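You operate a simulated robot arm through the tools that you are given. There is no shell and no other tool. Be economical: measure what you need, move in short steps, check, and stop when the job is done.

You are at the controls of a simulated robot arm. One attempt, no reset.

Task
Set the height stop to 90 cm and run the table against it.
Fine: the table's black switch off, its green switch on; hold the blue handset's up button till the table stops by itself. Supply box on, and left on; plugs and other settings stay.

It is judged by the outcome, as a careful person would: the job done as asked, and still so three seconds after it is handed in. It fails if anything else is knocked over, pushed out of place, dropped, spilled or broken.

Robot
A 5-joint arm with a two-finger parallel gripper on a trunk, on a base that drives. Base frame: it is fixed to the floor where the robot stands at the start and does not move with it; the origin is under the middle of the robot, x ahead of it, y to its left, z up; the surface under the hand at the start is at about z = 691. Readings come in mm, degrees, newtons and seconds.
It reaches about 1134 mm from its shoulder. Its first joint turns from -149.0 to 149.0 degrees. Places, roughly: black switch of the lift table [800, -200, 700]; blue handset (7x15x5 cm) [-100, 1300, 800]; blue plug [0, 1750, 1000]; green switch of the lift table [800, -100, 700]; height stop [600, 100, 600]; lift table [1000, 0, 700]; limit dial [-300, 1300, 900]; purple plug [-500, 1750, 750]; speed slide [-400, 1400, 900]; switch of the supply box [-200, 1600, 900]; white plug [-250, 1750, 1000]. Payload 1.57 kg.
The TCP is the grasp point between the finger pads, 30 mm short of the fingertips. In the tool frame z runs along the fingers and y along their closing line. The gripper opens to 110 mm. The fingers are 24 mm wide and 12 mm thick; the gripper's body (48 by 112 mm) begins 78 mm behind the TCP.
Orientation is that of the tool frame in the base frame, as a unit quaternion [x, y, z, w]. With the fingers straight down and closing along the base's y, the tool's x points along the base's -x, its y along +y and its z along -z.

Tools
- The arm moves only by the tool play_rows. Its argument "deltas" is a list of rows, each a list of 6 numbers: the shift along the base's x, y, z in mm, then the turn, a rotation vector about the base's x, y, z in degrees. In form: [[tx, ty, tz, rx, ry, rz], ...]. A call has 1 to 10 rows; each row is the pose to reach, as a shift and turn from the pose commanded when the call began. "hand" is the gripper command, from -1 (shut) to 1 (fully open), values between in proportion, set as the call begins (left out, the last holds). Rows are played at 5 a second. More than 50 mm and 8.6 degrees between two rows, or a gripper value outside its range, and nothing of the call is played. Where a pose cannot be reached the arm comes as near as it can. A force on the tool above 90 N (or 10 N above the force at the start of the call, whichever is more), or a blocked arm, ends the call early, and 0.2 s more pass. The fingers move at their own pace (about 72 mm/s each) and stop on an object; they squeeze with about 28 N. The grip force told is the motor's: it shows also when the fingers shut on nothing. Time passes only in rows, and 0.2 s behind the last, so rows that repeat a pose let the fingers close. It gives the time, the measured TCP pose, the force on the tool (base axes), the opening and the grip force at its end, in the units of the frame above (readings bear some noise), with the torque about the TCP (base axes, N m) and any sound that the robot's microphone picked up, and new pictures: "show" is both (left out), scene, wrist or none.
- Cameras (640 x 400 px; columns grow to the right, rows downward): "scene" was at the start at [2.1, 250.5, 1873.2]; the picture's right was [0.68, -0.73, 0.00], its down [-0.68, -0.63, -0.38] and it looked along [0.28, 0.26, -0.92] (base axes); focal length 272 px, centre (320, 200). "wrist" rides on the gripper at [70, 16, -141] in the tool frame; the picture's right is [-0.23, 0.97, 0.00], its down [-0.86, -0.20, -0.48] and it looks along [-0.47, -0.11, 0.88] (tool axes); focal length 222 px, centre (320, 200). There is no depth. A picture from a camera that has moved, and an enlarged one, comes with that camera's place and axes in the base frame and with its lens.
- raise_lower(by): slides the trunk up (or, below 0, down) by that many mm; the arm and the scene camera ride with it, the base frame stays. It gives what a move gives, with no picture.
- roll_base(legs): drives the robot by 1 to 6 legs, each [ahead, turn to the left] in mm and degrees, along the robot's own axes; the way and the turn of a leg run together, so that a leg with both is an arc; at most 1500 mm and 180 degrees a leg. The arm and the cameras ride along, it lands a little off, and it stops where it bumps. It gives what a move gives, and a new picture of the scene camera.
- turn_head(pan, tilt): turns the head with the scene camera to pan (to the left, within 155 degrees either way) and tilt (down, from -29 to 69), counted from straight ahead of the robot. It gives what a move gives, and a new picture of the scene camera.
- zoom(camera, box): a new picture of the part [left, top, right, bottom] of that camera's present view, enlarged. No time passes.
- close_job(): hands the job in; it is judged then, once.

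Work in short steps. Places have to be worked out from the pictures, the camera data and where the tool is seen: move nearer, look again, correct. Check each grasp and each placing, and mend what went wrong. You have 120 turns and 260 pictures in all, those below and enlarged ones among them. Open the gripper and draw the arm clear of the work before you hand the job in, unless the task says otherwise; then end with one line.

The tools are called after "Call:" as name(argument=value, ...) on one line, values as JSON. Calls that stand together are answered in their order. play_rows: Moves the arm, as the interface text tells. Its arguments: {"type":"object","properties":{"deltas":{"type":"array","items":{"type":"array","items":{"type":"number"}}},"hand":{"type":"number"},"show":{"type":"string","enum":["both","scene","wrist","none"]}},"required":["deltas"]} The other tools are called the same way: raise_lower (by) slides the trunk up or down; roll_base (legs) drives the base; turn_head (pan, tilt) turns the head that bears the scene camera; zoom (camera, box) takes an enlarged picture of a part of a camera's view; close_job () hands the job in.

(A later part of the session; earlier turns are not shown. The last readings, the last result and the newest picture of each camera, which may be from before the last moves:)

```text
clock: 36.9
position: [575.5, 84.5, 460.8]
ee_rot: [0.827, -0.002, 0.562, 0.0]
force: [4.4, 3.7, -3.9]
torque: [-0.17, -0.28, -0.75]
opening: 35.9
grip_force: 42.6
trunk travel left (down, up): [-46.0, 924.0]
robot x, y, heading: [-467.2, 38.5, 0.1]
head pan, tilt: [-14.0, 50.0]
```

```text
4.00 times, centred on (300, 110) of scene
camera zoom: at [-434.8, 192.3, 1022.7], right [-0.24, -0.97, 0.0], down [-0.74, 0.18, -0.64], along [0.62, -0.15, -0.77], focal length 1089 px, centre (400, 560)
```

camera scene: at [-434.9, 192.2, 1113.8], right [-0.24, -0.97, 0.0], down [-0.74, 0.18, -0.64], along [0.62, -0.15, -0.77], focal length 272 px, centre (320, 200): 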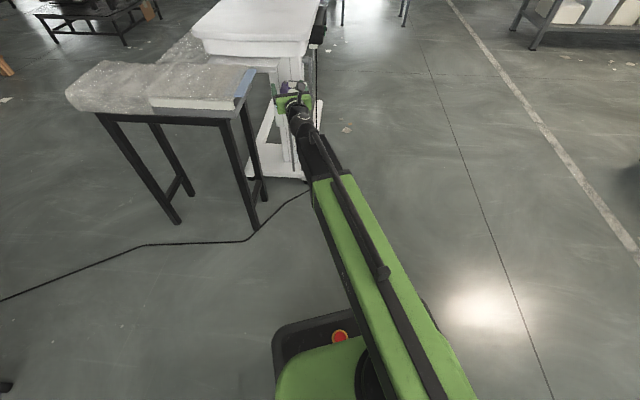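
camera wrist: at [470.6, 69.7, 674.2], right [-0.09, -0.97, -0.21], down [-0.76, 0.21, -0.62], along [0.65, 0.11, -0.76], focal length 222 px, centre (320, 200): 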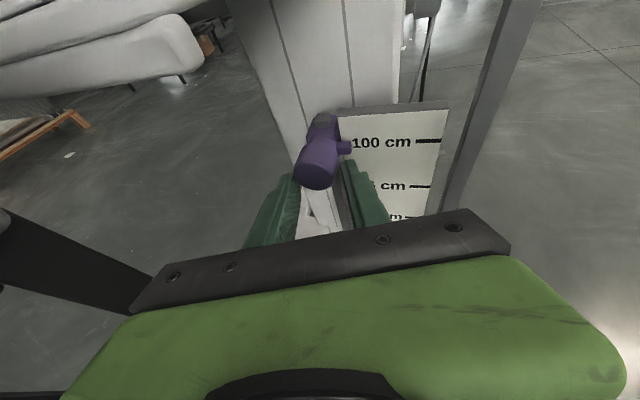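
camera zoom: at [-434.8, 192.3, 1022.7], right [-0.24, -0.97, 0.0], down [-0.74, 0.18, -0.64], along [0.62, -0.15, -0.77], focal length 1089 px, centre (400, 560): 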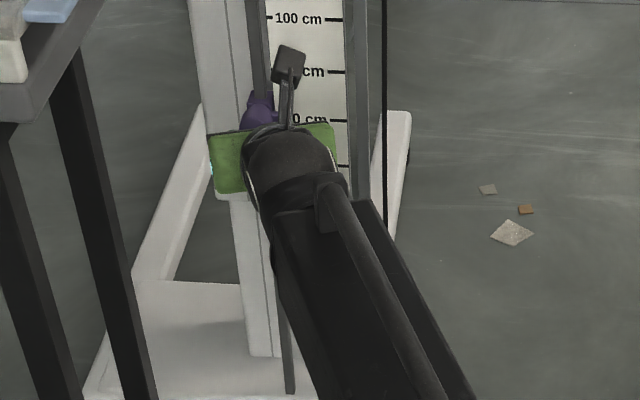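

The pointer looks to be on 90, but seen from above the true place is a few mm higher. I lower 4 more, release and back off to view at a flatter angle.

Call:
raise_lower(by=-3)

Call:
play_rows(deltas=[[0, 0, 0, 0, 0, 0], [0, 0, 0, 0, 0, 0], [-2, 0, 0, 0, 0, 0], [-40, 0, 0, 0, 0, 0], [-85, 0, 0, 0, 0, 0], [-130, 0, 0, 0, 0, 0], [-175, 0, 0, 0, 0, 0]], hand=0.6, show="wrist")

Call:
zoom(camera="wrist", box=[270, 20, 410, 120])

```text
clock: 37.4
position: [575.9, 85.1, 459.7]
ee_rot: [0.827, -0.002, 0.562, -0.001]
force: [2.8, 2.6, -4.3]
torque: [-0.02, 0.27, -0.74]
opening: 35.5
grip_force: 42.9
trunk travel left (down, up): [-43.0, 927.0]
robot x, y, heading: [-463.3, 43.3, 0.2]
head pan, tilt: [-14.0, 50.0]
```

```text
clock: 39.0
position: [402.2, 88.6, 460.2]
ee_rot: [0.827, -0.003, 0.562, -0.001]
force: [-0.2, 0.3, 0.1]
torque: [-0.01, -0.01, -0.01]
opening: 88.1
grip_force: 0.0
trunk travel left (down, up): [-43.0, 927.0]
robot x, y, heading: [-465.9, 43.4, 0.2]
head pan, tilt: [-14.0, 50.0]
camera wrist: at [297.2, 72.1, 576.2], right [-0.09, -0.97, -0.22], down [-0.76, 0.21, -0.62], along [0.65, 0.11, -0.76], focal length 222 px, centre (320, 200)
```

wrist: 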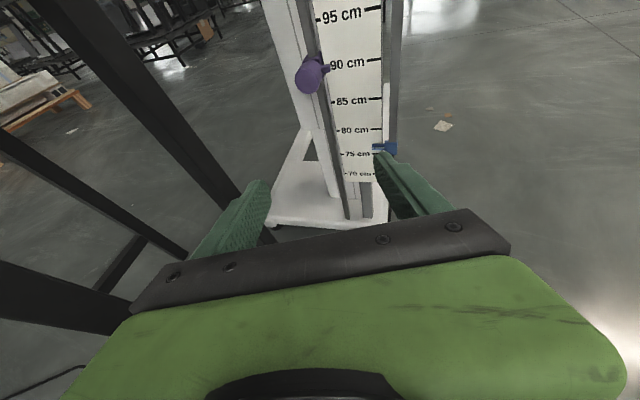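

```text
4.00 times, centred on (340, 70) of wrist
camera zoom: at [297.2, 72.1, 576.2], right [-0.09, -0.97, -0.22], down [-0.76, 0.21, -0.62], along [0.65, 0.11, -0.76], focal length 888 px, centre (240, 720)
```

zoom: 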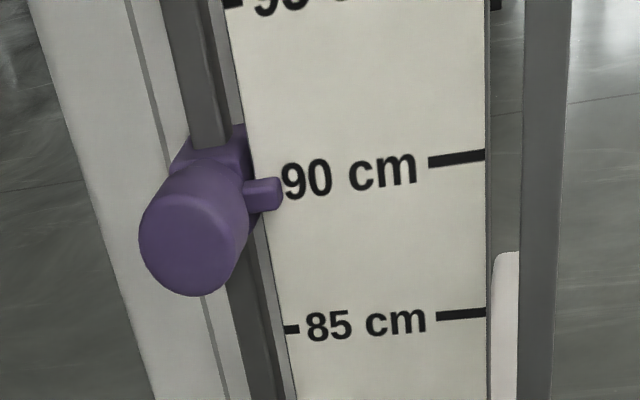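

The pointer reads 90 within perspective error, and the stop is free. Next the switches on the table's right side: I retract the arm, raise the trunk, and drive round to the right side.

Call:
play_rows(deltas=[[-45, 0, 0, 0, 0, 0], [-90, 0, 0, 0, 0, 0], [-130, 0, 0, 0, 0, 0]], hand=-1, show="none")

Call:
raise_lower(by=250)

Call:
roll_base(legs=[[-60, 0], [0, -90], [1100, 0], [0, 90]])

```text
clock: 39.8
position: [326.2, 89.5, 459.7]
ee_rot: [0.827, -0.003, 0.562, -0.001]
force: [1.3, 0.1, -0.3]
torque: [0.01, -0.02, 0.0]
opening: 0.1
grip_force: 14.2
out of reach, approached as far as the arm can: row 2, 3
trunk travel left (down, up): [-43.0, 927.0]
robot x, y, heading: [-465.0, 44.8, 0.1]
head pan, tilt: [-14.0, 50.0]
```

```text
clock: 42.4
position: [327.2, 90.0, 709.9]
ee_rot: [0.827, -0.003, 0.562, 0.0]
force: [0.0, 0.2, 0.7]
torque: [0.0, 0.0, -0.02]
opening: 0.0
grip_force: 21.8
trunk travel left (down, up): [-293.0, 677.0]
robot x, y, heading: [-466.6, 40.6, 0.2]
head pan, tilt: [-14.0, 50.0]
```

```text
clock: 46.4
position: [-283.2, -715.5, 710.7]
ee_rot: [0.651, -0.51, 0.443, 0.345]
force: [-0.5, -0.1, 0.5]
torque: [0.02, -0.06, 0.08]
opening: 0.0
grip_force: 21.4
trunk travel left (down, up): [-293.0, 677.0]
robot x, y, heading: [-552.1, 35.4, -75.8]
head pan, tilt: [-14.0, 50.0]
stopped in leg 2: the robot was blocked; the commanded pose is now the measured one
camera scene: at [-398.2, 41.0, 1269.8], right [-1.0, 0.0, 0.0], down [0.0, 0.77, -0.64], along [0.0, -0.64, -0.77], focal length 272 px, centre (320, 200)
```

scene: 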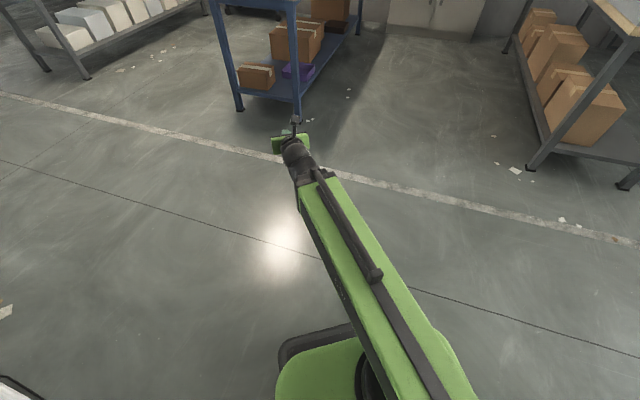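

The turn was blocked by something. I look around behind the robot to find out.

Call:
turn_head(pan=-130, tilt=50)

Call:
turn_head(pan=130, tilt=50)

```text
clock: 48.3
position: [-282.8, -714.6, 710.9]
ee_rot: [0.65, -0.511, 0.443, 0.346]
force: [0.2, 0.7, 0.2]
torque: [0.03, -0.01, 0.02]
opening: 0.0
grip_force: 21.0
trunk travel left (down, up): [-293.0, 677.0]
robot x, y, heading: [-550.0, 35.3, -75.6]
head pan, tilt: [-130.0, 50.0]
camera scene: at [-467.7, 151.4, 1269.8], right [0.44, 0.9, 0.0], down [0.69, -0.33, -0.64], along [-0.58, 0.28, -0.77], focal length 272 px, centre (320, 200)
```

scene: 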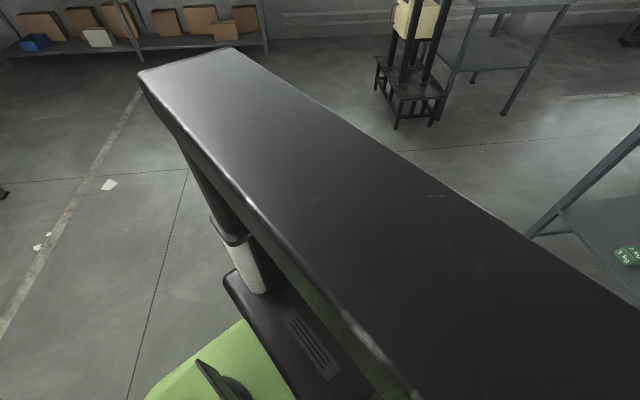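

```text
clock: 51.9
position: [-284.9, -714.8, 709.2]
ee_rot: [0.651, -0.51, 0.443, 0.345]
force: [-0.6, 0.4, -0.4]
torque: [0.01, -0.02, 0.04]
opening: 0.0
grip_force: 21.6
trunk travel left (down, up): [-293.0, 677.0]
robot x, y, heading: [-557.1, 35.6, -75.7]
head pan, tilt: [130.0, 50.0]
camera scene: at [-353.3, 180.4, 1269.8], right [0.81, -0.59, 0.0], down [-0.45, -0.62, -0.64], along [0.38, 0.52, -0.77], focal length 272 px, centre (320, 200)
```

scene: 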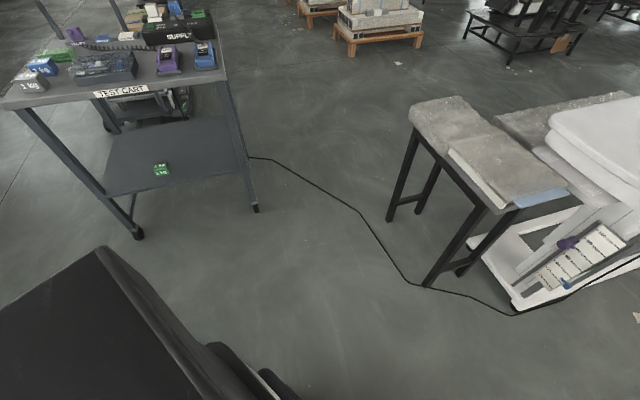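

Nothing obvious is near. I look at the floor close around the base with more head angles.

Call:
turn_head(pan=-75, tilt=65)

Call:
turn_head(pan=155, tilt=25)

```text
clock: 54.9
position: [-285.1, -714.1, 710.4]
ee_rot: [0.651, -0.511, 0.443, 0.345]
force: [-0.6, 0.5, -0.4]
torque: [0.04, 0.0, 0.01]
opening: 0.0
grip_force: 21.3
trunk travel left (down, up): [-293.0, 677.0]
robot x, y, heading: [-555.0, 34.9, -75.6]
head pan, tilt: [-75.0, 65.0]
camera scene: at [-451.4, 88.3, 1251.7], right [-0.49, 0.87, 0.0], down [0.79, 0.44, -0.42], along [-0.37, -0.21, -0.91], focal length 272 px, centre (320, 200)
```

scene: 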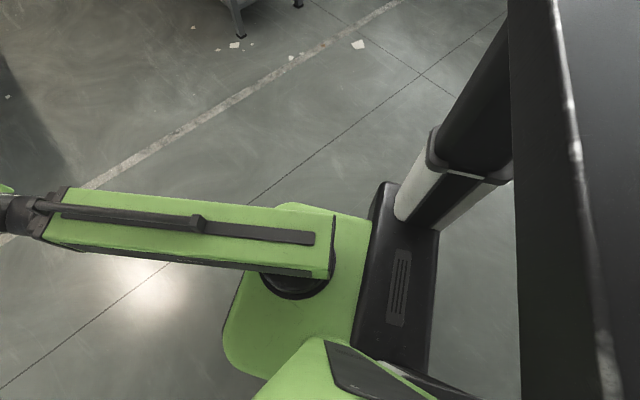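

```text
clock: 58.2
position: [-283.4, -715.3, 710.0]
ee_rot: [0.651, -0.511, 0.443, 0.345]
force: [0.7, -0.2, -0.5]
torque: [0.02, 0.02, 0.01]
opening: 0.0
grip_force: 21.7
trunk travel left (down, up): [-293.0, 677.0]
robot x, y, heading: [-552.2, 32.2, -75.6]
head pan, tilt: [154.7, 25.0]
camera scene: at [-380.6, 208.3, 1307.3], right [0.98, -0.19, 0.0], down [-0.08, -0.41, -0.91], along [0.18, 0.89, -0.42], focal length 272 px, centre (320, 200)
```

scene: 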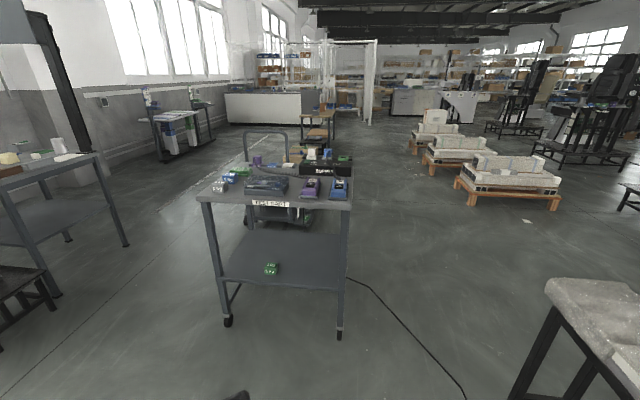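

The surroundings look free; the slab is the robot's own mast top. I set the head forward again and try to continue the turn with a small one.

Call:
roll_base(legs=[[0, -14]])

Call:
turn_head(pan=-150, tilt=20)

```text
clock: 59.5
position: [-477.7, -755.6, 710.5]
ee_rot: [-0.582, 0.587, -0.397, -0.398]
force: [1.1, -0.4, -0.3]
torque: [0.0, 0.02, -0.01]
opening: 0.1
grip_force: 21.1
trunk travel left (down, up): [-293.0, 677.0]
robot x, y, heading: [-560.3, 35.6, -89.9]
head pan, tilt: [154.7, 25.0]
camera scene: at [-351.1, 164.7, 1307.3], right [0.91, -0.42, 0.0], down [-0.18, -0.38, -0.91], along [0.38, 0.82, -0.42], focal length 272 px, centre (320, 200)
```

scene: 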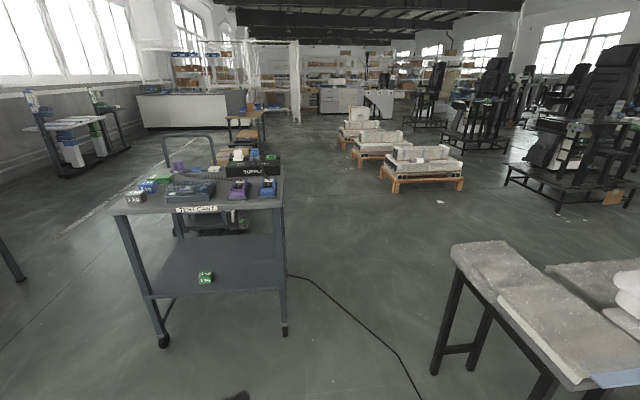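

```text
clock: 63.6
position: [-477.8, -756.3, 710.3]
ee_rot: [-0.582, 0.588, -0.397, -0.398]
force: [-0.4, 0.3, -0.2]
torque: [-0.05, 0.02, 0.01]
opening: 0.1
grip_force: 21.2
trunk travel left (down, up): [-293.0, 677.0]
robot x, y, heading: [-562.3, 36.5, -89.8]
head pan, tilt: [-150.0, 20.0]
camera scene: at [-437.0, 161.1, 1315.4], right [0.86, 0.5, 0.0], down [0.17, -0.3, -0.94], along [-0.47, 0.81, -0.34], focal length 272 px, centre (320, 200)
```

scene: 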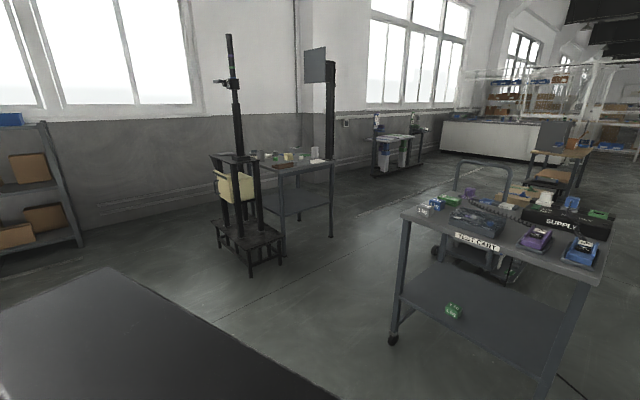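

The turn worked on retry. Now I head diagonally: turn left ~50°, drive ~1800 to about (820, -1130), then turn left to face the table side.

Call:
roll_base(legs=[[0, 49.7], [900, 0]])

Call:
turn_head(pan=15, tilt=35)

```text
clock: 70.5
position: [765.8, -1021.9, 709.4]
ee_rot: [0.772, -0.297, 0.525, 0.2]
force: [-0.5, -0.9, 0.1]
torque: [-0.02, -0.01, -0.02]
opening: 0.0
grip_force: 22.0
trunk travel left (down, up): [-293.0, 677.0]
robot x, y, heading: [121.1, -558.0, -41.8]
head pan, tilt: [-150.0, 20.0]
camera scene: at [107.0, -385.5, 1315.4], right [0.2, 0.98, 0.0], down [0.34, -0.07, -0.94], along [-0.92, 0.19, -0.34], focal length 272 px, centre (320, 200)
```

scene: 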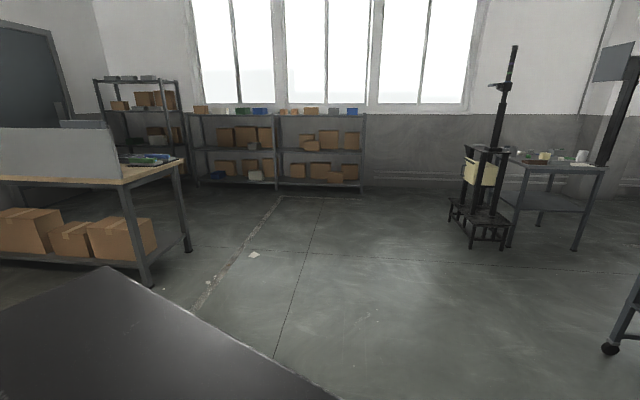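

```text
clock: 73.1
position: [766.4, -1021.6, 710.5]
ee_rot: [0.772, -0.297, 0.526, 0.2]
force: [0.5, -0.2, 0.1]
torque: [0.02, 0.02, 0.0]
opening: 0.1
grip_force: 21.3
trunk travel left (down, up): [-293.0, 677.0]
robot x, y, heading: [119.0, -560.1, -41.9]
head pan, tilt: [15.0, 35.0]
camera scene: at [277.1, -443.8, 1291.5], right [-0.45, -0.89, 0.0], down [-0.51, 0.26, -0.82], along [0.73, -0.37, -0.57], focal length 272 px, centre (320, 200)
```

scene: 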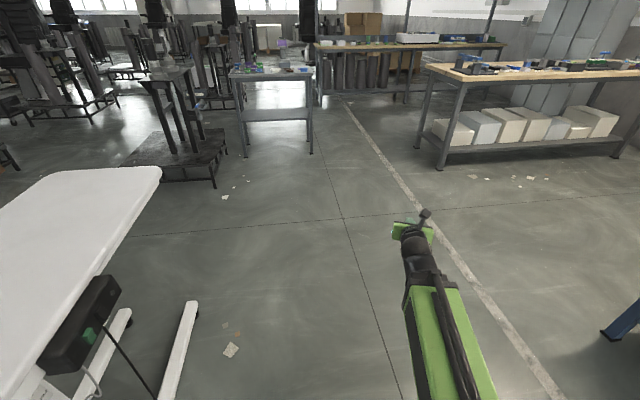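

Path is clear. I drive on to about (820, -1130) and turn to face the table's side.

Call:
roll_base(legs=[[0, 2.5], [900, 0], [0, 129]])

Call:
turn_head(pan=0, tilt=35)

Call:
play_rows(deltas=[[0, 0, 0, 0, 0, 0]], show="wrist")

```text
clock: 81.4
position: [1425.8, -601.7, 709.1]
ee_rot: [0.79, 0.247, 0.534, -0.171]
force: [-0.6, 0.7, 0.4]
torque: [-0.03, -0.01, -0.07]
opening: 0.0
grip_force: 21.5
trunk travel left (down, up): [-293.0, 677.0]
robot x, y, heading: [807.1, -1102.9, 33.1]
head pan, tilt: [15.0, 35.0]
stopped in leg 3: the robot was blocked; the commanded pose is now the measured one
camera scene: at [737.8, -919.2, 1291.5], right [0.74, -0.67, 0.0], down [-0.38, -0.43, -0.82], along [0.55, 0.61, -0.57], focal length 272 px, centre (320, 200)
```

scene: 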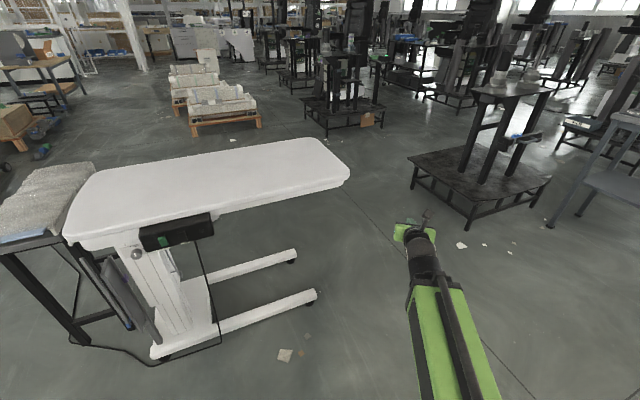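

```text
clock: 82.1
position: [1424.9, -602.3, 708.9]
ee_rot: [0.79, 0.247, 0.534, -0.17]
force: [-0.2, -0.5, 0.1]
torque: [-0.01, -0.03, -0.01]
opening: 0.0
grip_force: 21.6
trunk travel left (down, up): [-293.0, 677.0]
robot x, y, heading: [808.5, -1101.6, 33.1]
head pan, tilt: [0.0, 35.0]
camera scene: at [752.9, -936.6, 1291.5], right [0.54, -0.84, 0.0], down [-0.48, -0.31, -0.82], along [0.69, 0.45, -0.57], focal length 272 px, centre (320, 200)
```

scene: 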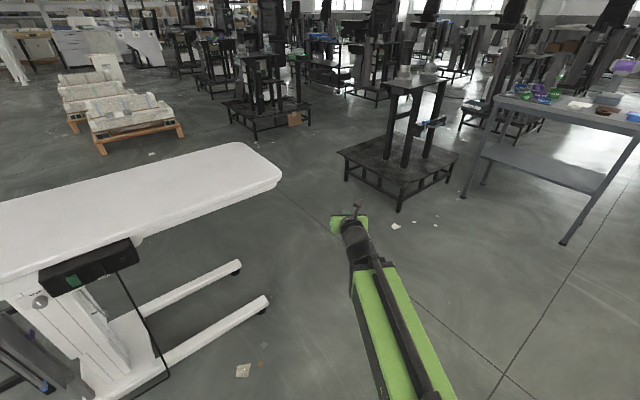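

```text
clock: 82.5
position: [1423.9, -601.6, 710.0]
ee_rot: [0.79, 0.248, 0.534, -0.171]
force: [0.4, -0.1, -0.8]
torque: [-0.02, -0.01, -0.01]
opening: 0.0
grip_force: 21.5
trunk travel left (down, up): [-293.0, 677.0]
robot x, y, heading: [808.8, -1098.1, 33.0]
head pan, tilt: [0.0, 35.0]
camera wrist: at [1348.6, -675.5, 825.9], right [0.49, -0.85, -0.22], down [-0.74, -0.27, -0.62], along [0.46, 0.46, -0.76], focal length 222 px, centre (320, 200)
```

wrist: 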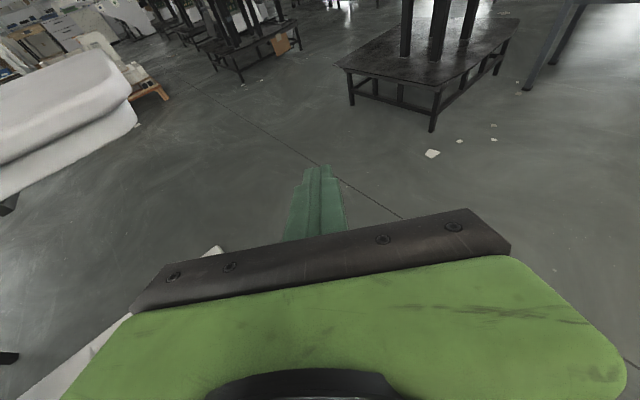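

Long turns seem to stop near 75°, so I finish in a smaller leg (57°). The hand's arc stays ~100 mm clear of the table side.

Call:
roll_base(legs=[[0, 57]])

Call:
zoom(camera="scene", box=[200, 100, 440, 250])

Call:
play_rows(deltas=[[0, 0, 0, 0, 0, 0]], show="wrist")

```text
clock: 85.4
position: [729.0, -304.3, 709.3]
ee_rot: [0.578, 0.593, 0.39, -0.402]
force: [-0.1, -0.3, 0.8]
torque: [0.0, -0.01, -0.05]
opening: 0.0
grip_force: 21.1
trunk travel left (down, up): [-293.0, 677.0]
robot x, y, heading: [775.5, -1096.5, 86.5]
head pan, tilt: [0.0, 35.0]
stopped in leg 1: the robot was blocked; the commanded pose is now the measured one
camera scene: at [609.2, -1044.1, 1291.5], right [1.0, -0.06, 0.0], down [-0.04, -0.57, -0.82], along [0.05, 0.82, -0.57], focal length 272 px, centre (320, 200)
```

scene: 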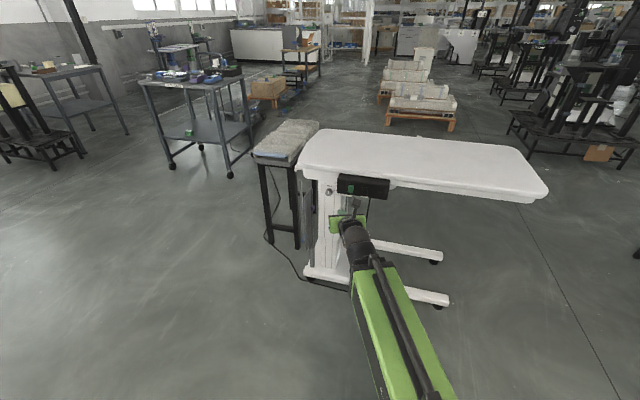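

```text
2.67 times, centred on (320, 175) of scene
camera zoom: at [609.2, -1044.1, 1291.5], right [1.0, -0.06, 0.0], down [-0.04, -0.57, -0.82], along [0.05, 0.82, -0.57], focal length 726 px, centre (320, 267)
```

zoom: 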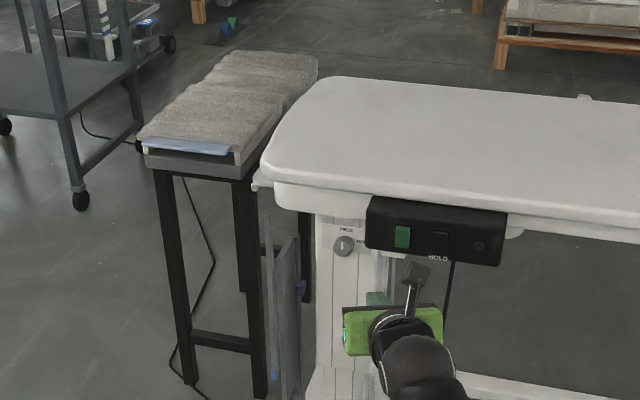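

```text
clock: 85.8
position: [729.7, -302.9, 707.8]
ee_rot: [0.579, 0.593, 0.39, -0.402]
force: [0.5, -0.2, 0.0]
torque: [0.04, 0.03, 0.02]
opening: 0.1
grip_force: 20.6
trunk travel left (down, up): [-293.0, 677.0]
robot x, y, heading: [774.0, -1090.6, 86.4]
head pan, tilt: [0.0, 35.0]
camera wrist: at [749.7, -407.8, 825.6], right [0.98, -0.06, -0.21], down [-0.18, -0.77, -0.61], along [-0.13, 0.64, -0.76], focal length 222 px, centre (320, 200)
```

wrist: 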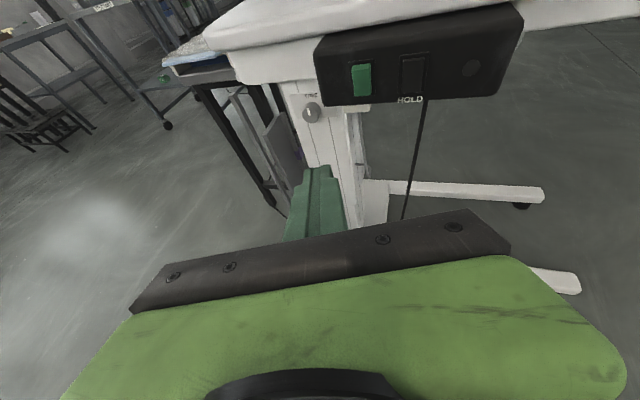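

Both switches are seen well: green rocker left, black "HOLD" rocker right, plus another knob on the column. I zoom to read their state.

Call:
zoom(camera="wrist", box=[290, 0, 530, 150])

Call:
zoom(camera="scene", box=[310, 165, 400, 220])

```text
2.67 times, centred on (410, 75) of wrist
camera zoom: at [749.7, -407.8, 825.6], right [0.98, -0.06, -0.21], down [-0.18, -0.77, -0.61], along [-0.13, 0.64, -0.76], focal length 592 px, centre (80, 533)
```

zoom: 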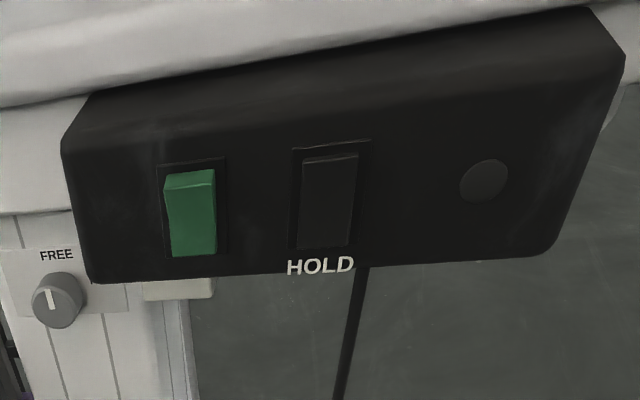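

```text
7.11 times, centred on (355, 192) of scene
camera zoom: at [609.4, -1044.2, 1291.5], right [1.0, -0.06, 0.0], down [-0.04, -0.57, -0.82], along [0.05, 0.82, -0.57], focal length 1936 px, centre (71, 253)
```

zoom: 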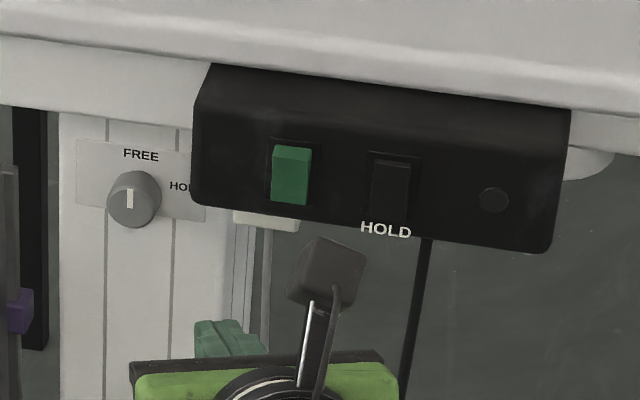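

To judge the rocker tilts I lower the trunk and level the hand so the camera looks at the switches flat on.

Call:
raise_lower(by=-175)

Call:
play_rows(deltas=[[0, 0, 0, 7, 0.35, 0], [0, 0, 0, 14, 0.7, 0], [0, 0, 0, 20, 1, 0], [30, 20, 0, 20, 1, 0]], show="wrist")

Call:
zoom(camera="wrist", box=[300, 90, 460, 190])

```text
clock: 87.7
position: [729.7, -303.8, 533.9]
ee_rot: [0.579, 0.593, 0.39, -0.402]
force: [1.1, -0.1, 0.3]
torque: [0.04, -0.01, -0.03]
opening: 0.0
grip_force: 21.8
trunk travel left (down, up): [-118.0, 852.0]
robot x, y, heading: [776.4, -1096.9, 86.5]
head pan, tilt: [0.0, 35.0]
```

```text
clock: 88.7
position: [748.5, -283.6, 614.9]
ee_rot: [0.503, 0.513, 0.481, -0.502]
force: [0.9, -1.1, 0.8]
torque: [0.0, 0.01, 0.01]
opening: 0.0
grip_force: 21.8
out of reach, approached as far as the arm can: row 1, 2, 3, 4
trunk travel left (down, up): [-118.0, 852.0]
robot x, y, heading: [773.9, -1095.1, 86.5]
head pan, tilt: [0.0, 35.0]
camera wrist: at [769.6, -421.0, 688.2], right [0.97, 0.02, -0.24], down [-0.19, -0.51, -0.84], along [-0.14, 0.86, -0.49], focal length 222 px, centre (320, 200)
```

wrist: 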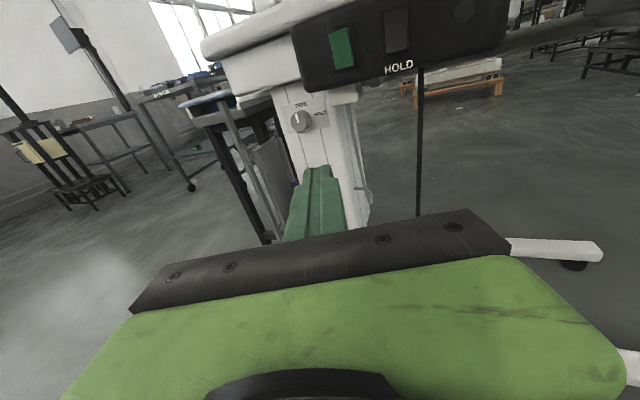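

```text
4.00 times, centred on (380, 140) of wrist
camera zoom: at [769.6, -421.0, 688.2], right [0.97, 0.02, -0.24], down [-0.19, -0.51, -0.84], along [-0.14, 0.86, -0.49], focal length 888 px, centre (80, 440)
```

zoom: 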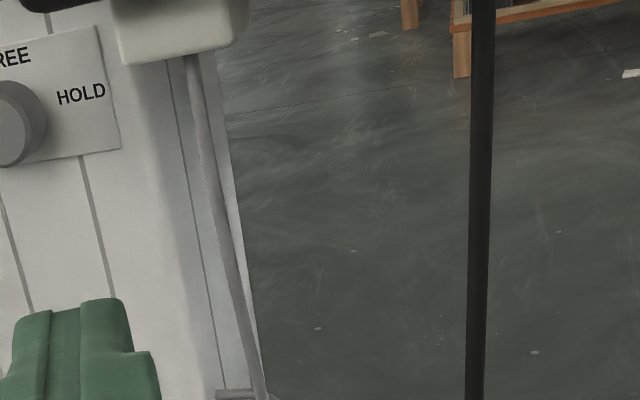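

Call:
zoom(camera="wrist", box=[280, 0, 440, 100])

Call:
zoom(camera="wrist", box=[315, 10, 425, 80])

```text
4.00 times, centred on (360, 50) of wrist
camera zoom: at [769.6, -421.0, 688.2], right [0.97, 0.02, -0.24], down [-0.19, -0.51, -0.84], along [-0.14, 0.86, -0.49], focal length 888 px, centre (160, 800)
```

zoom: 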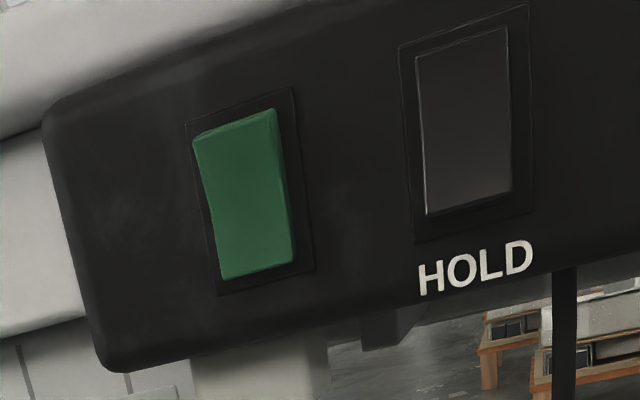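

```text
5.71 times, centred on (370, 45) of wrist
camera zoom: at [769.6, -421.0, 688.2], right [0.97, 0.02, -0.24], down [-0.19, -0.51, -0.84], along [-0.14, 0.86, -0.49], focal length 1269 px, centre (34, 1086)
```

zoom: 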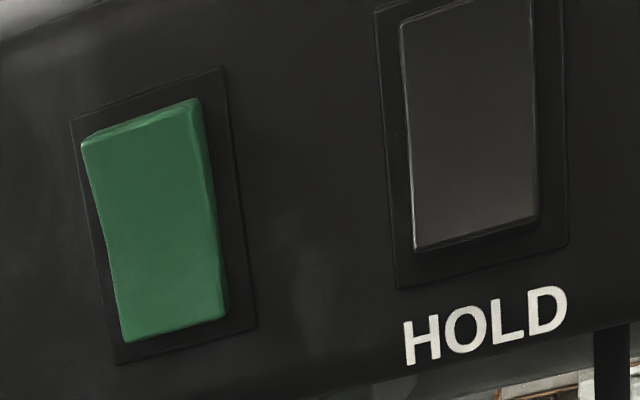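

Green rocker: its top stands out (bottom in); black rocker: its bottom stands out (top in). By the usual convention green is off and black is on, so I press green's top and black's bottom. Green centre ≈(790,-135,702), black ≈(842,-145,703). I raise and align at green's upper half.

Call:
raise_lower(by=102)

Call:
play_rows(deltas=[[21, 15, 0, 0, 0, 0], [42, 50, 0, 0, 0, 0], [42, 75, 0, 0, 0, 0]], show="wrist")

Call:
zoom(camera="wrist", box=[240, 100, 400, 220])

```text
clock: 90.1
position: [746.6, -283.6, 716.9]
ee_rot: [0.504, 0.514, 0.481, -0.501]
force: [-0.5, -0.1, 0.4]
torque: [0.01, 0.01, 0.0]
opening: 0.2
grip_force: 21.1
trunk travel left (down, up): [-220.0, 750.0]
robot x, y, heading: [778.2, -1097.9, 86.5]
head pan, tilt: [0.0, 35.0]
```

```text
clock: 90.9
position: [770.5, -209.8, 717.5]
ee_rot: [0.51, 0.506, 0.489, -0.495]
force: [0.1, -0.6, 0.8]
torque: [-0.02, 0.01, -0.02]
opening: 0.1
grip_force: 21.5
out of reach, approached as far as the arm can: row 1, 2, 3
trunk travel left (down, up): [-220.0, 750.0]
robot x, y, heading: [776.0, -1098.9, 86.2]
head pan, tilt: [0.0, 35.0]
camera wrist: at [789.8, -347.6, 790.5], right [0.97, 0.0, -0.24], down [-0.21, -0.51, -0.84], along [-0.12, 0.86, -0.49], focal length 222 px, centre (320, 200)
```

wrist: 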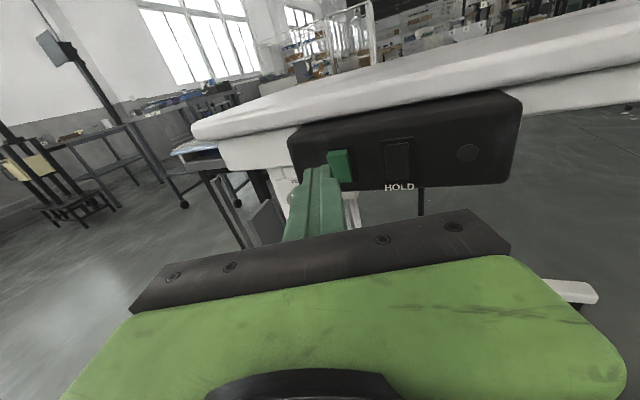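

```text
3.33 times, centred on (320, 160) of wrist
camera zoom: at [789.8, -347.6, 790.5], right [0.97, 0.0, -0.24], down [-0.21, -0.51, -0.84], along [-0.12, 0.86, -0.49], focal length 740 px, centre (320, 333)
```

zoom: 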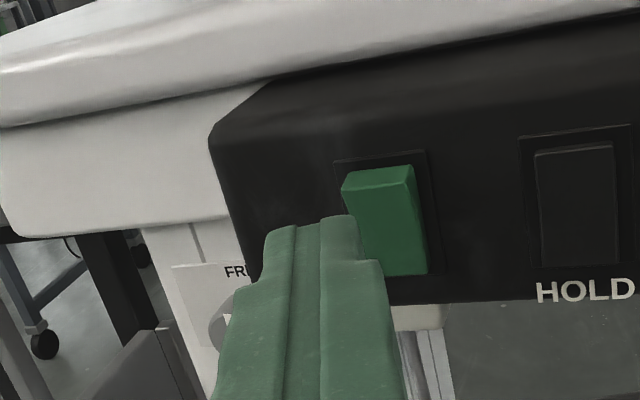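

I shift x by +19 with a matching small yaw, then look again before pushing.

Call:
play_rows(deltas=[[19, 0, 0, 0, 0, -1.3], [19, 15, 0, 0, 0, -1.3]], show="wrist")

Call:
zoom(camera="wrist", box=[240, 100, 400, 220])

```text
clock: 91.5
position: [782.2, -194.4, 717.8]
ee_rot: [0.513, 0.504, 0.49, -0.492]
force: [0.6, -0.6, 0.3]
torque: [-0.01, 0.03, -0.02]
opening: 0.1
grip_force: 21.6
out of reach, approached as far as the arm can: row 1, 2
trunk travel left (down, up): [-220.0, 750.0]
robot x, y, heading: [776.2, -1095.9, 86.5]
head pan, tilt: [0.0, 35.0]
camera wrist: at [798.0, -332.2, 790.3], right [0.97, -0.01, -0.24], down [-0.21, -0.51, -0.84], along [-0.11, 0.86, -0.49], focal length 222 px, centre (320, 200)
```

wrist: 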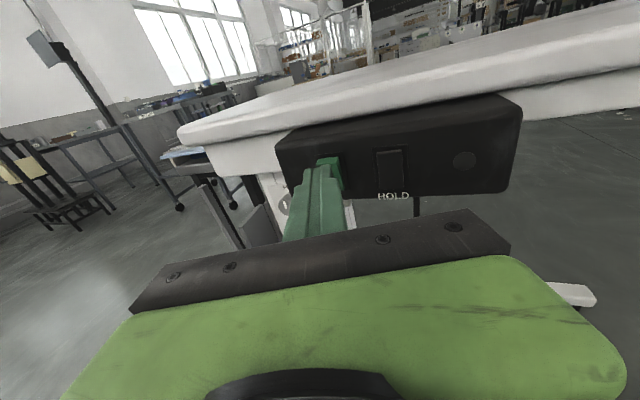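

```text
3.33 times, centred on (320, 160) of wrist
camera zoom: at [798.0, -332.2, 790.3], right [0.97, -0.01, -0.24], down [-0.21, -0.51, -0.84], along [-0.11, 0.86, -0.49], focal length 740 px, centre (320, 333)
```

zoom: 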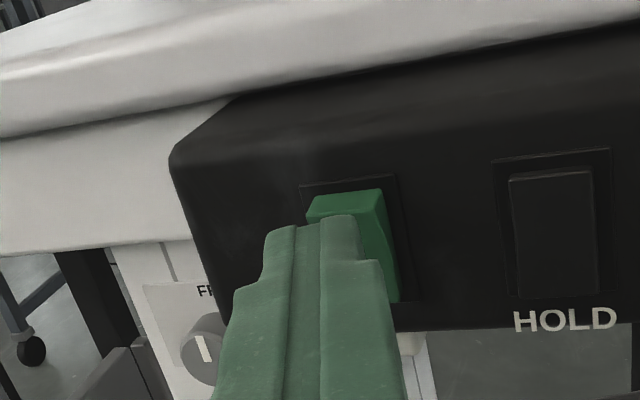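

Nearly aligned; 7 mm more to the right, then press slowly forward until contact.

Call:
play_rows(deltas=[[8, 0, 0, 0, 0, -1], [8, 8, 0, 0, 0, -1], [8, 16, 0, 0, 0, -1], [8, 24, 0, 0, 0, -1], [8, 30, 0, 0, 0, -1], [8, 36, 0, 0, 0, -1], [8, 42, 0, 0, 0, -1]], show="wrist")

Call:
zoom(camera="wrist", box=[240, 100, 400, 220])

```text
clock: 92.8
position: [788.3, -168.7, 718.6]
ee_rot: [0.516, 0.503, 0.491, -0.489]
force: [-0.6, -32.9, 10.3]
torque: [-0.07, -0.13, -0.26]
opening: 0.1
grip_force: 20.7
trunk travel left (down, up): [-220.0, 750.0]
robot x, y, heading: [775.4, -1094.3, 86.5]
head pan, tilt: [0.0, 35.0]
heard: click
stopped in row 6: the force on the tool passed its limit at 106 N (the readings are from after the stop); the commanded pose is now the measured one
camera wrist: at [804.1, -306.4, 792.1], right [0.97, -0.02, -0.24], down [-0.22, -0.51, -0.83], along [-0.1, 0.86, -0.5], focal length 222 px, centre (320, 200)
```

wrist: 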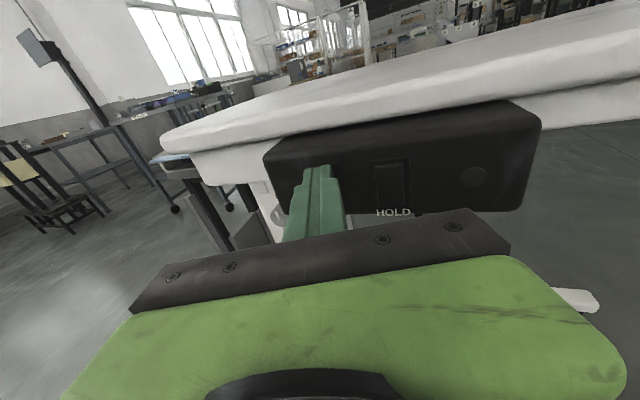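

```text
3.33 times, centred on (320, 160) of wrist
camera zoom: at [804.1, -306.4, 792.1], right [0.97, -0.02, -0.24], down [-0.22, -0.51, -0.83], along [-0.1, 0.86, -0.5], focal length 740 px, centre (320, 333)
```

zoom: 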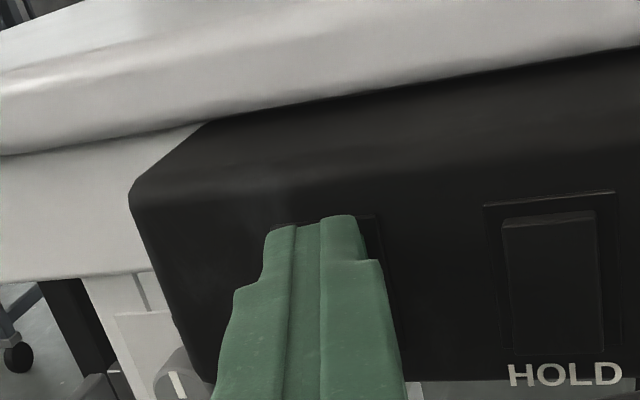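

A click. I back off, shift to the black switch (x≈842) and lower to its bottom half.

Call:
play_rows(deltas=[[0, -20, 0, 0, 0, 0], [0, -45, 0, 0, 0, 0], [20, -45, 0, 0, 0, -1.5], [40, -45, 0, 0, 0, -3], [54, -45, 0, 0, 0, -4]], show="none")

Call:
raise_lower(by=-30)

Call:
play_rows(deltas=[[0, 10, 0, 0, 0, 0]], show="wrist")

Call:
zoom(camera="wrist", box=[240, 80, 400, 200])

```text
clock: 94.0
position: [844.1, -211.0, 714.5]
ee_rot: [0.535, 0.485, 0.508, -0.47]
force: [-0.4, -0.4, -0.1]
torque: [0.02, -0.02, 0.01]
opening: 0.1
grip_force: 21.2
trunk travel left (down, up): [-220.0, 750.0]
robot x, y, heading: [773.1, -1097.0, 86.4]
head pan, tilt: [0.0, 35.0]
```

```text
clock: 94.7
position: [843.0, -211.6, 683.8]
ee_rot: [0.536, 0.485, 0.507, -0.47]
force: [-0.3, -0.2, -1.0]
torque: [-0.01, -0.04, -0.01]
opening: 0.0
grip_force: 21.0
trunk travel left (down, up): [-190.0, 780.0]
robot x, y, heading: [774.3, -1098.5, 86.3]
head pan, tilt: [0.0, 35.0]
```

```text
clock: 95.1
position: [842.0, -200.1, 684.9]
ee_rot: [0.536, 0.484, 0.508, -0.47]
force: [-0.6, -0.1, 0.6]
torque: [0.0, -0.05, 0.03]
opening: 0.0
grip_force: 20.8
trunk travel left (down, up): [-190.0, 780.0]
robot x, y, heading: [772.4, -1097.6, 86.2]
head pan, tilt: [0.0, 35.0]
camera wrist: at [847.7, -338.5, 759.3], right [0.97, -0.09, -0.24], down [-0.25, -0.49, -0.83], along [-0.04, 0.86, -0.5], focal length 222 px, centre (320, 200)
```

wrist: 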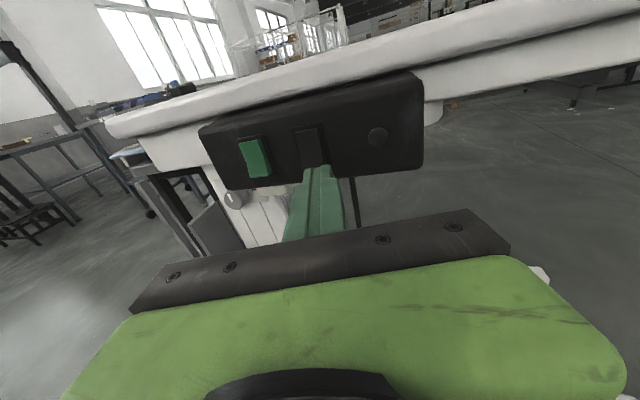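

```text
3.33 times, centred on (320, 140) of wrist
camera zoom: at [847.7, -338.5, 759.3], right [0.97, -0.09, -0.24], down [-0.25, -0.49, -0.83], along [-0.04, 0.86, -0.5], focal length 740 px, centre (320, 400)
```

zoom: 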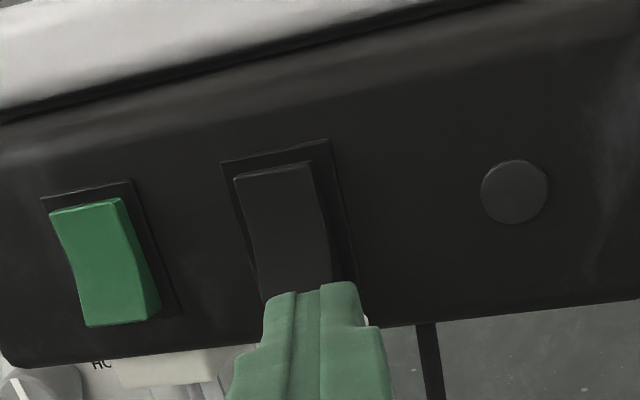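

Green is flipped. The finger is aligned with the black rocker's lower half (842, 685), so I press.

Call:
play_rows(deltas=[[0, 8, 0, 0, 0, 0], [0, 16, 0, 0, 0, 0], [0, 22, 0, 0, 0, 0], [0, 28, 0, 0, 0, 0], [0, 34, 0, 0, 0, 0], [0, 40, 0, 0, 0, 0]], show="wrist")

Call:
play_rows(deltas=[[0, -20, 0, 0, 0, 0], [0, -60, 0, 0, 0, 0], [-20, -100, 0, 0, 0, 1.2]], show="wrist")

Call:
zoom(camera="wrist", box=[240, 60, 440, 200])

```text
clock: 95.9
position: [841.4, -185.8, 684.3]
ee_rot: [0.537, 0.486, 0.506, -0.468]
force: [-3.7, -25.5, -0.3]
torque: [0.26, -0.02, -0.11]
opening: 0.0
grip_force: 21.4
trunk travel left (down, up): [-190.0, 780.0]
robot x, y, heading: [777.2, -1097.0, 86.1]
head pan, tilt: [0.0, 35.0]
heard: click
stopped in row 3: the force on the tool passed its limit at 107 N (the readings are from after the stop); the commanded pose is now the measured one
camera wrist: at [847.4, -324.4, 759.9], right [0.97, -0.1, -0.24], down [-0.25, -0.5, -0.83], along [-0.04, 0.86, -0.51], focal length 222 px, centre (320, 200)
```

wrist: 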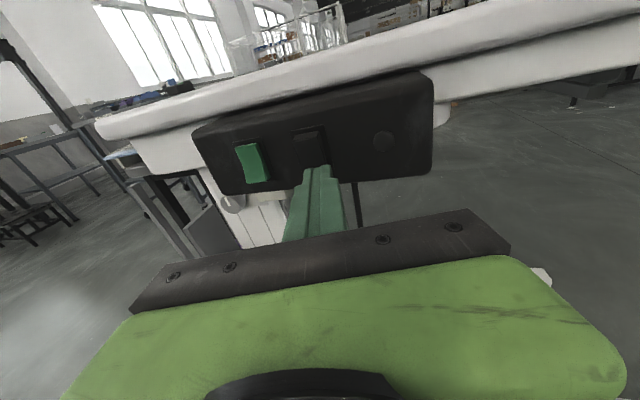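

```text
clock: 96.7
position: [823.7, -285.1, 682.7]
ee_rot: [0.533, 0.491, 0.501, -0.473]
force: [0.1, -0.5, 0.1]
torque: [0.03, 0.01, -0.01]
opening: 0.0
grip_force: 21.1
trunk travel left (down, up): [-190.0, 780.0]
robot x, y, heading: [776.3, -1099.6, 86.3]
head pan, tilt: [0.0, 35.0]
camera wrist: at [831.5, -423.2, 758.5], right [0.97, -0.08, -0.24], down [-0.24, -0.51, -0.83], along [-0.06, 0.86, -0.51], focal length 222 px, centre (320, 200)
```

wrist: 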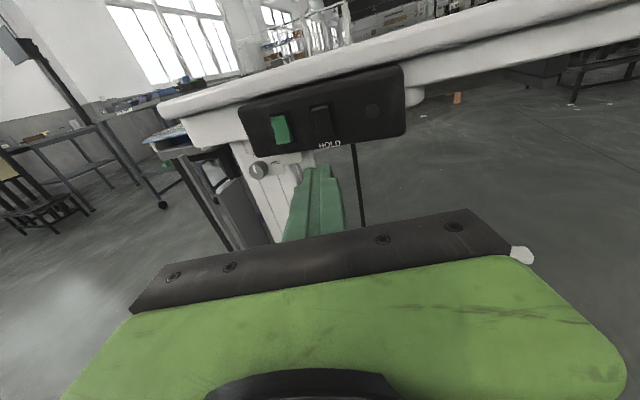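

```text
2.86 times, centred on (340, 130) of wrist
camera zoom: at [831.5, -423.2, 758.5], right [0.97, -0.08, -0.24], down [-0.24, -0.51, -0.83], along [-0.06, 0.86, -0.51], focal length 635 px, centre (263, 400)
```

zoom: 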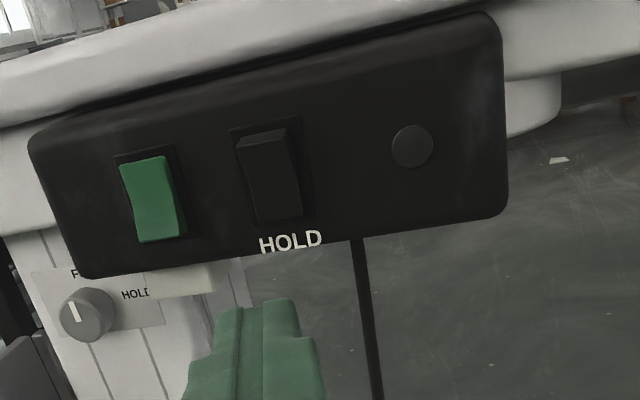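

Both switches have flipped as wanted. Now I retract, raise the trunk, and drive back round towards the test cart.

Call:
raise_lower(by=400)

Call:
roll_base(legs=[[0, 54], [1330, 0]])

```text
clock: 100.5
position: [822.9, -286.3, 1081.7]
ee_rot: [0.532, 0.491, 0.502, -0.473]
force: [1.0, -0.2, -0.5]
torque: [0.03, 0.03, 0.02]
opening: 0.0
grip_force: 21.2
trunk travel left (down, up): [-590.0, 380.0]
robot x, y, heading: [774.9, -1103.2, 86.5]
head pan, tilt: [0.0, 35.0]
```

```text
clock: 109.6
position: [-856.5, 283.5, 1083.2]
ee_rot: [0.257, 0.677, 0.238, -0.648]
force: [-0.1, -0.3, -0.5]
torque: [-0.04, 0.02, 0.0]
opening: 0.2
grip_force: 21.6
trunk travel left (down, up): [-590.0, 380.0]
robot x, y, heading: [-231.6, -242.2, 139.6]
head pan, tilt: [0.0, 35.0]
camera scene: at [-376.7, -346.3, 1588.5], right [0.65, 0.76, 0.0], down [0.44, -0.37, -0.82], along [-0.62, 0.53, -0.57], focal length 272 px, centre (320, 200)
```

scene: 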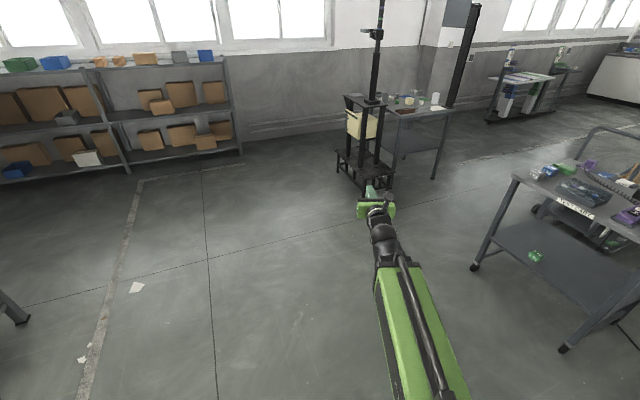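

On course. Turn right 49.5° to face the cart and go 450 ahead, with the hand high (z 1083).

Call:
roll_base(legs=[[0, -49.5], [400, 0]])

Call:
turn_head(pan=-5, tilt=35)

Call:
zoom(camera="scene", box=[200, 80, 440, 230])

```text
clock: 111.4
position: [-535.4, 515.0, 1082.4]
ee_rot: [0.412, 0.596, 0.385, -0.572]
force: [0.7, 0.5, -0.6]
torque: [0.0, 0.04, 0.04]
opening: 0.3
grip_force: 21.4
trunk travel left (down, up): [-590.0, 380.0]
robot x, y, heading: [-223.3, -235.1, 115.6]
head pan, tilt: [0.0, 35.0]
stopped in leg 1: the robot was blocked; the commanded pose is now the measured one
camera scene: at [-394.6, -271.4, 1588.4], right [0.9, 0.43, 0.0], down [0.25, -0.52, -0.82], along [-0.35, 0.74, -0.57], focal length 272 px, centre (320, 200)
```

scene: 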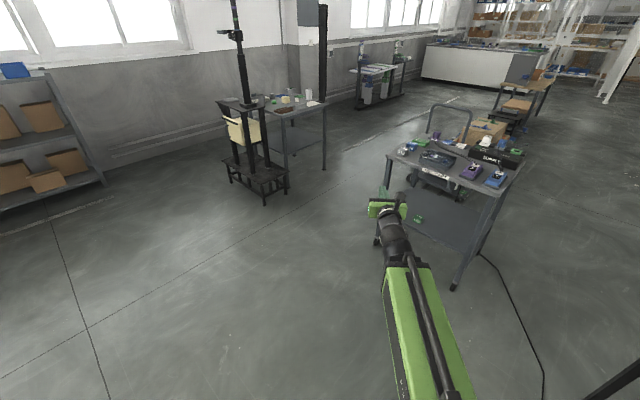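

```text
clock: 112.0
position: [-533.9, 516.2, 1082.6]
ee_rot: [0.414, 0.595, 0.386, -0.571]
force: [-0.1, 0.6, 0.8]
torque: [0.0, -0.01, -0.02]
opening: 0.0
grip_force: 21.1
trunk travel left (down, up): [-590.0, 380.0]
robot x, y, heading: [-221.9, -235.7, 115.6]
head pan, tilt: [-5.0, 35.0]
camera scene: at [-387.0, -267.7, 1588.5], right [0.94, 0.35, 0.0], down [0.2, -0.54, -0.82], along [-0.29, 0.77, -0.57], focal length 272 px, centre (320, 200)
```

scene: 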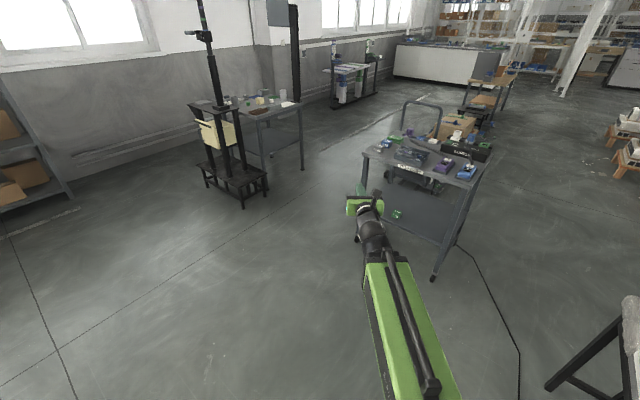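

```text
2.67 times, centred on (320, 155) of scene
camera zoom: at [-387.0, -267.7, 1588.5], right [0.94, 0.35, 0.0], down [0.2, -0.54, -0.82], along [-0.29, 0.77, -0.57], focal length 726 px, centre (320, 320)
```

zoom: 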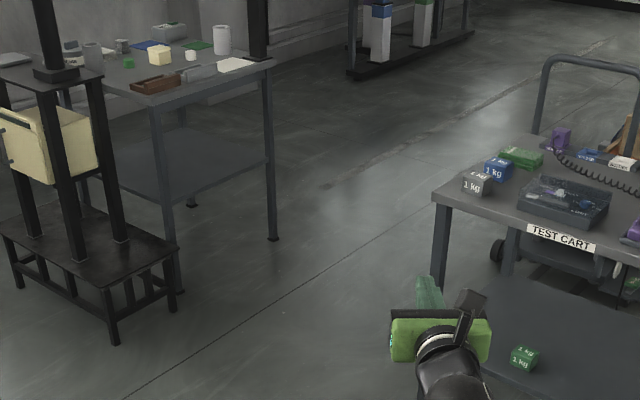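

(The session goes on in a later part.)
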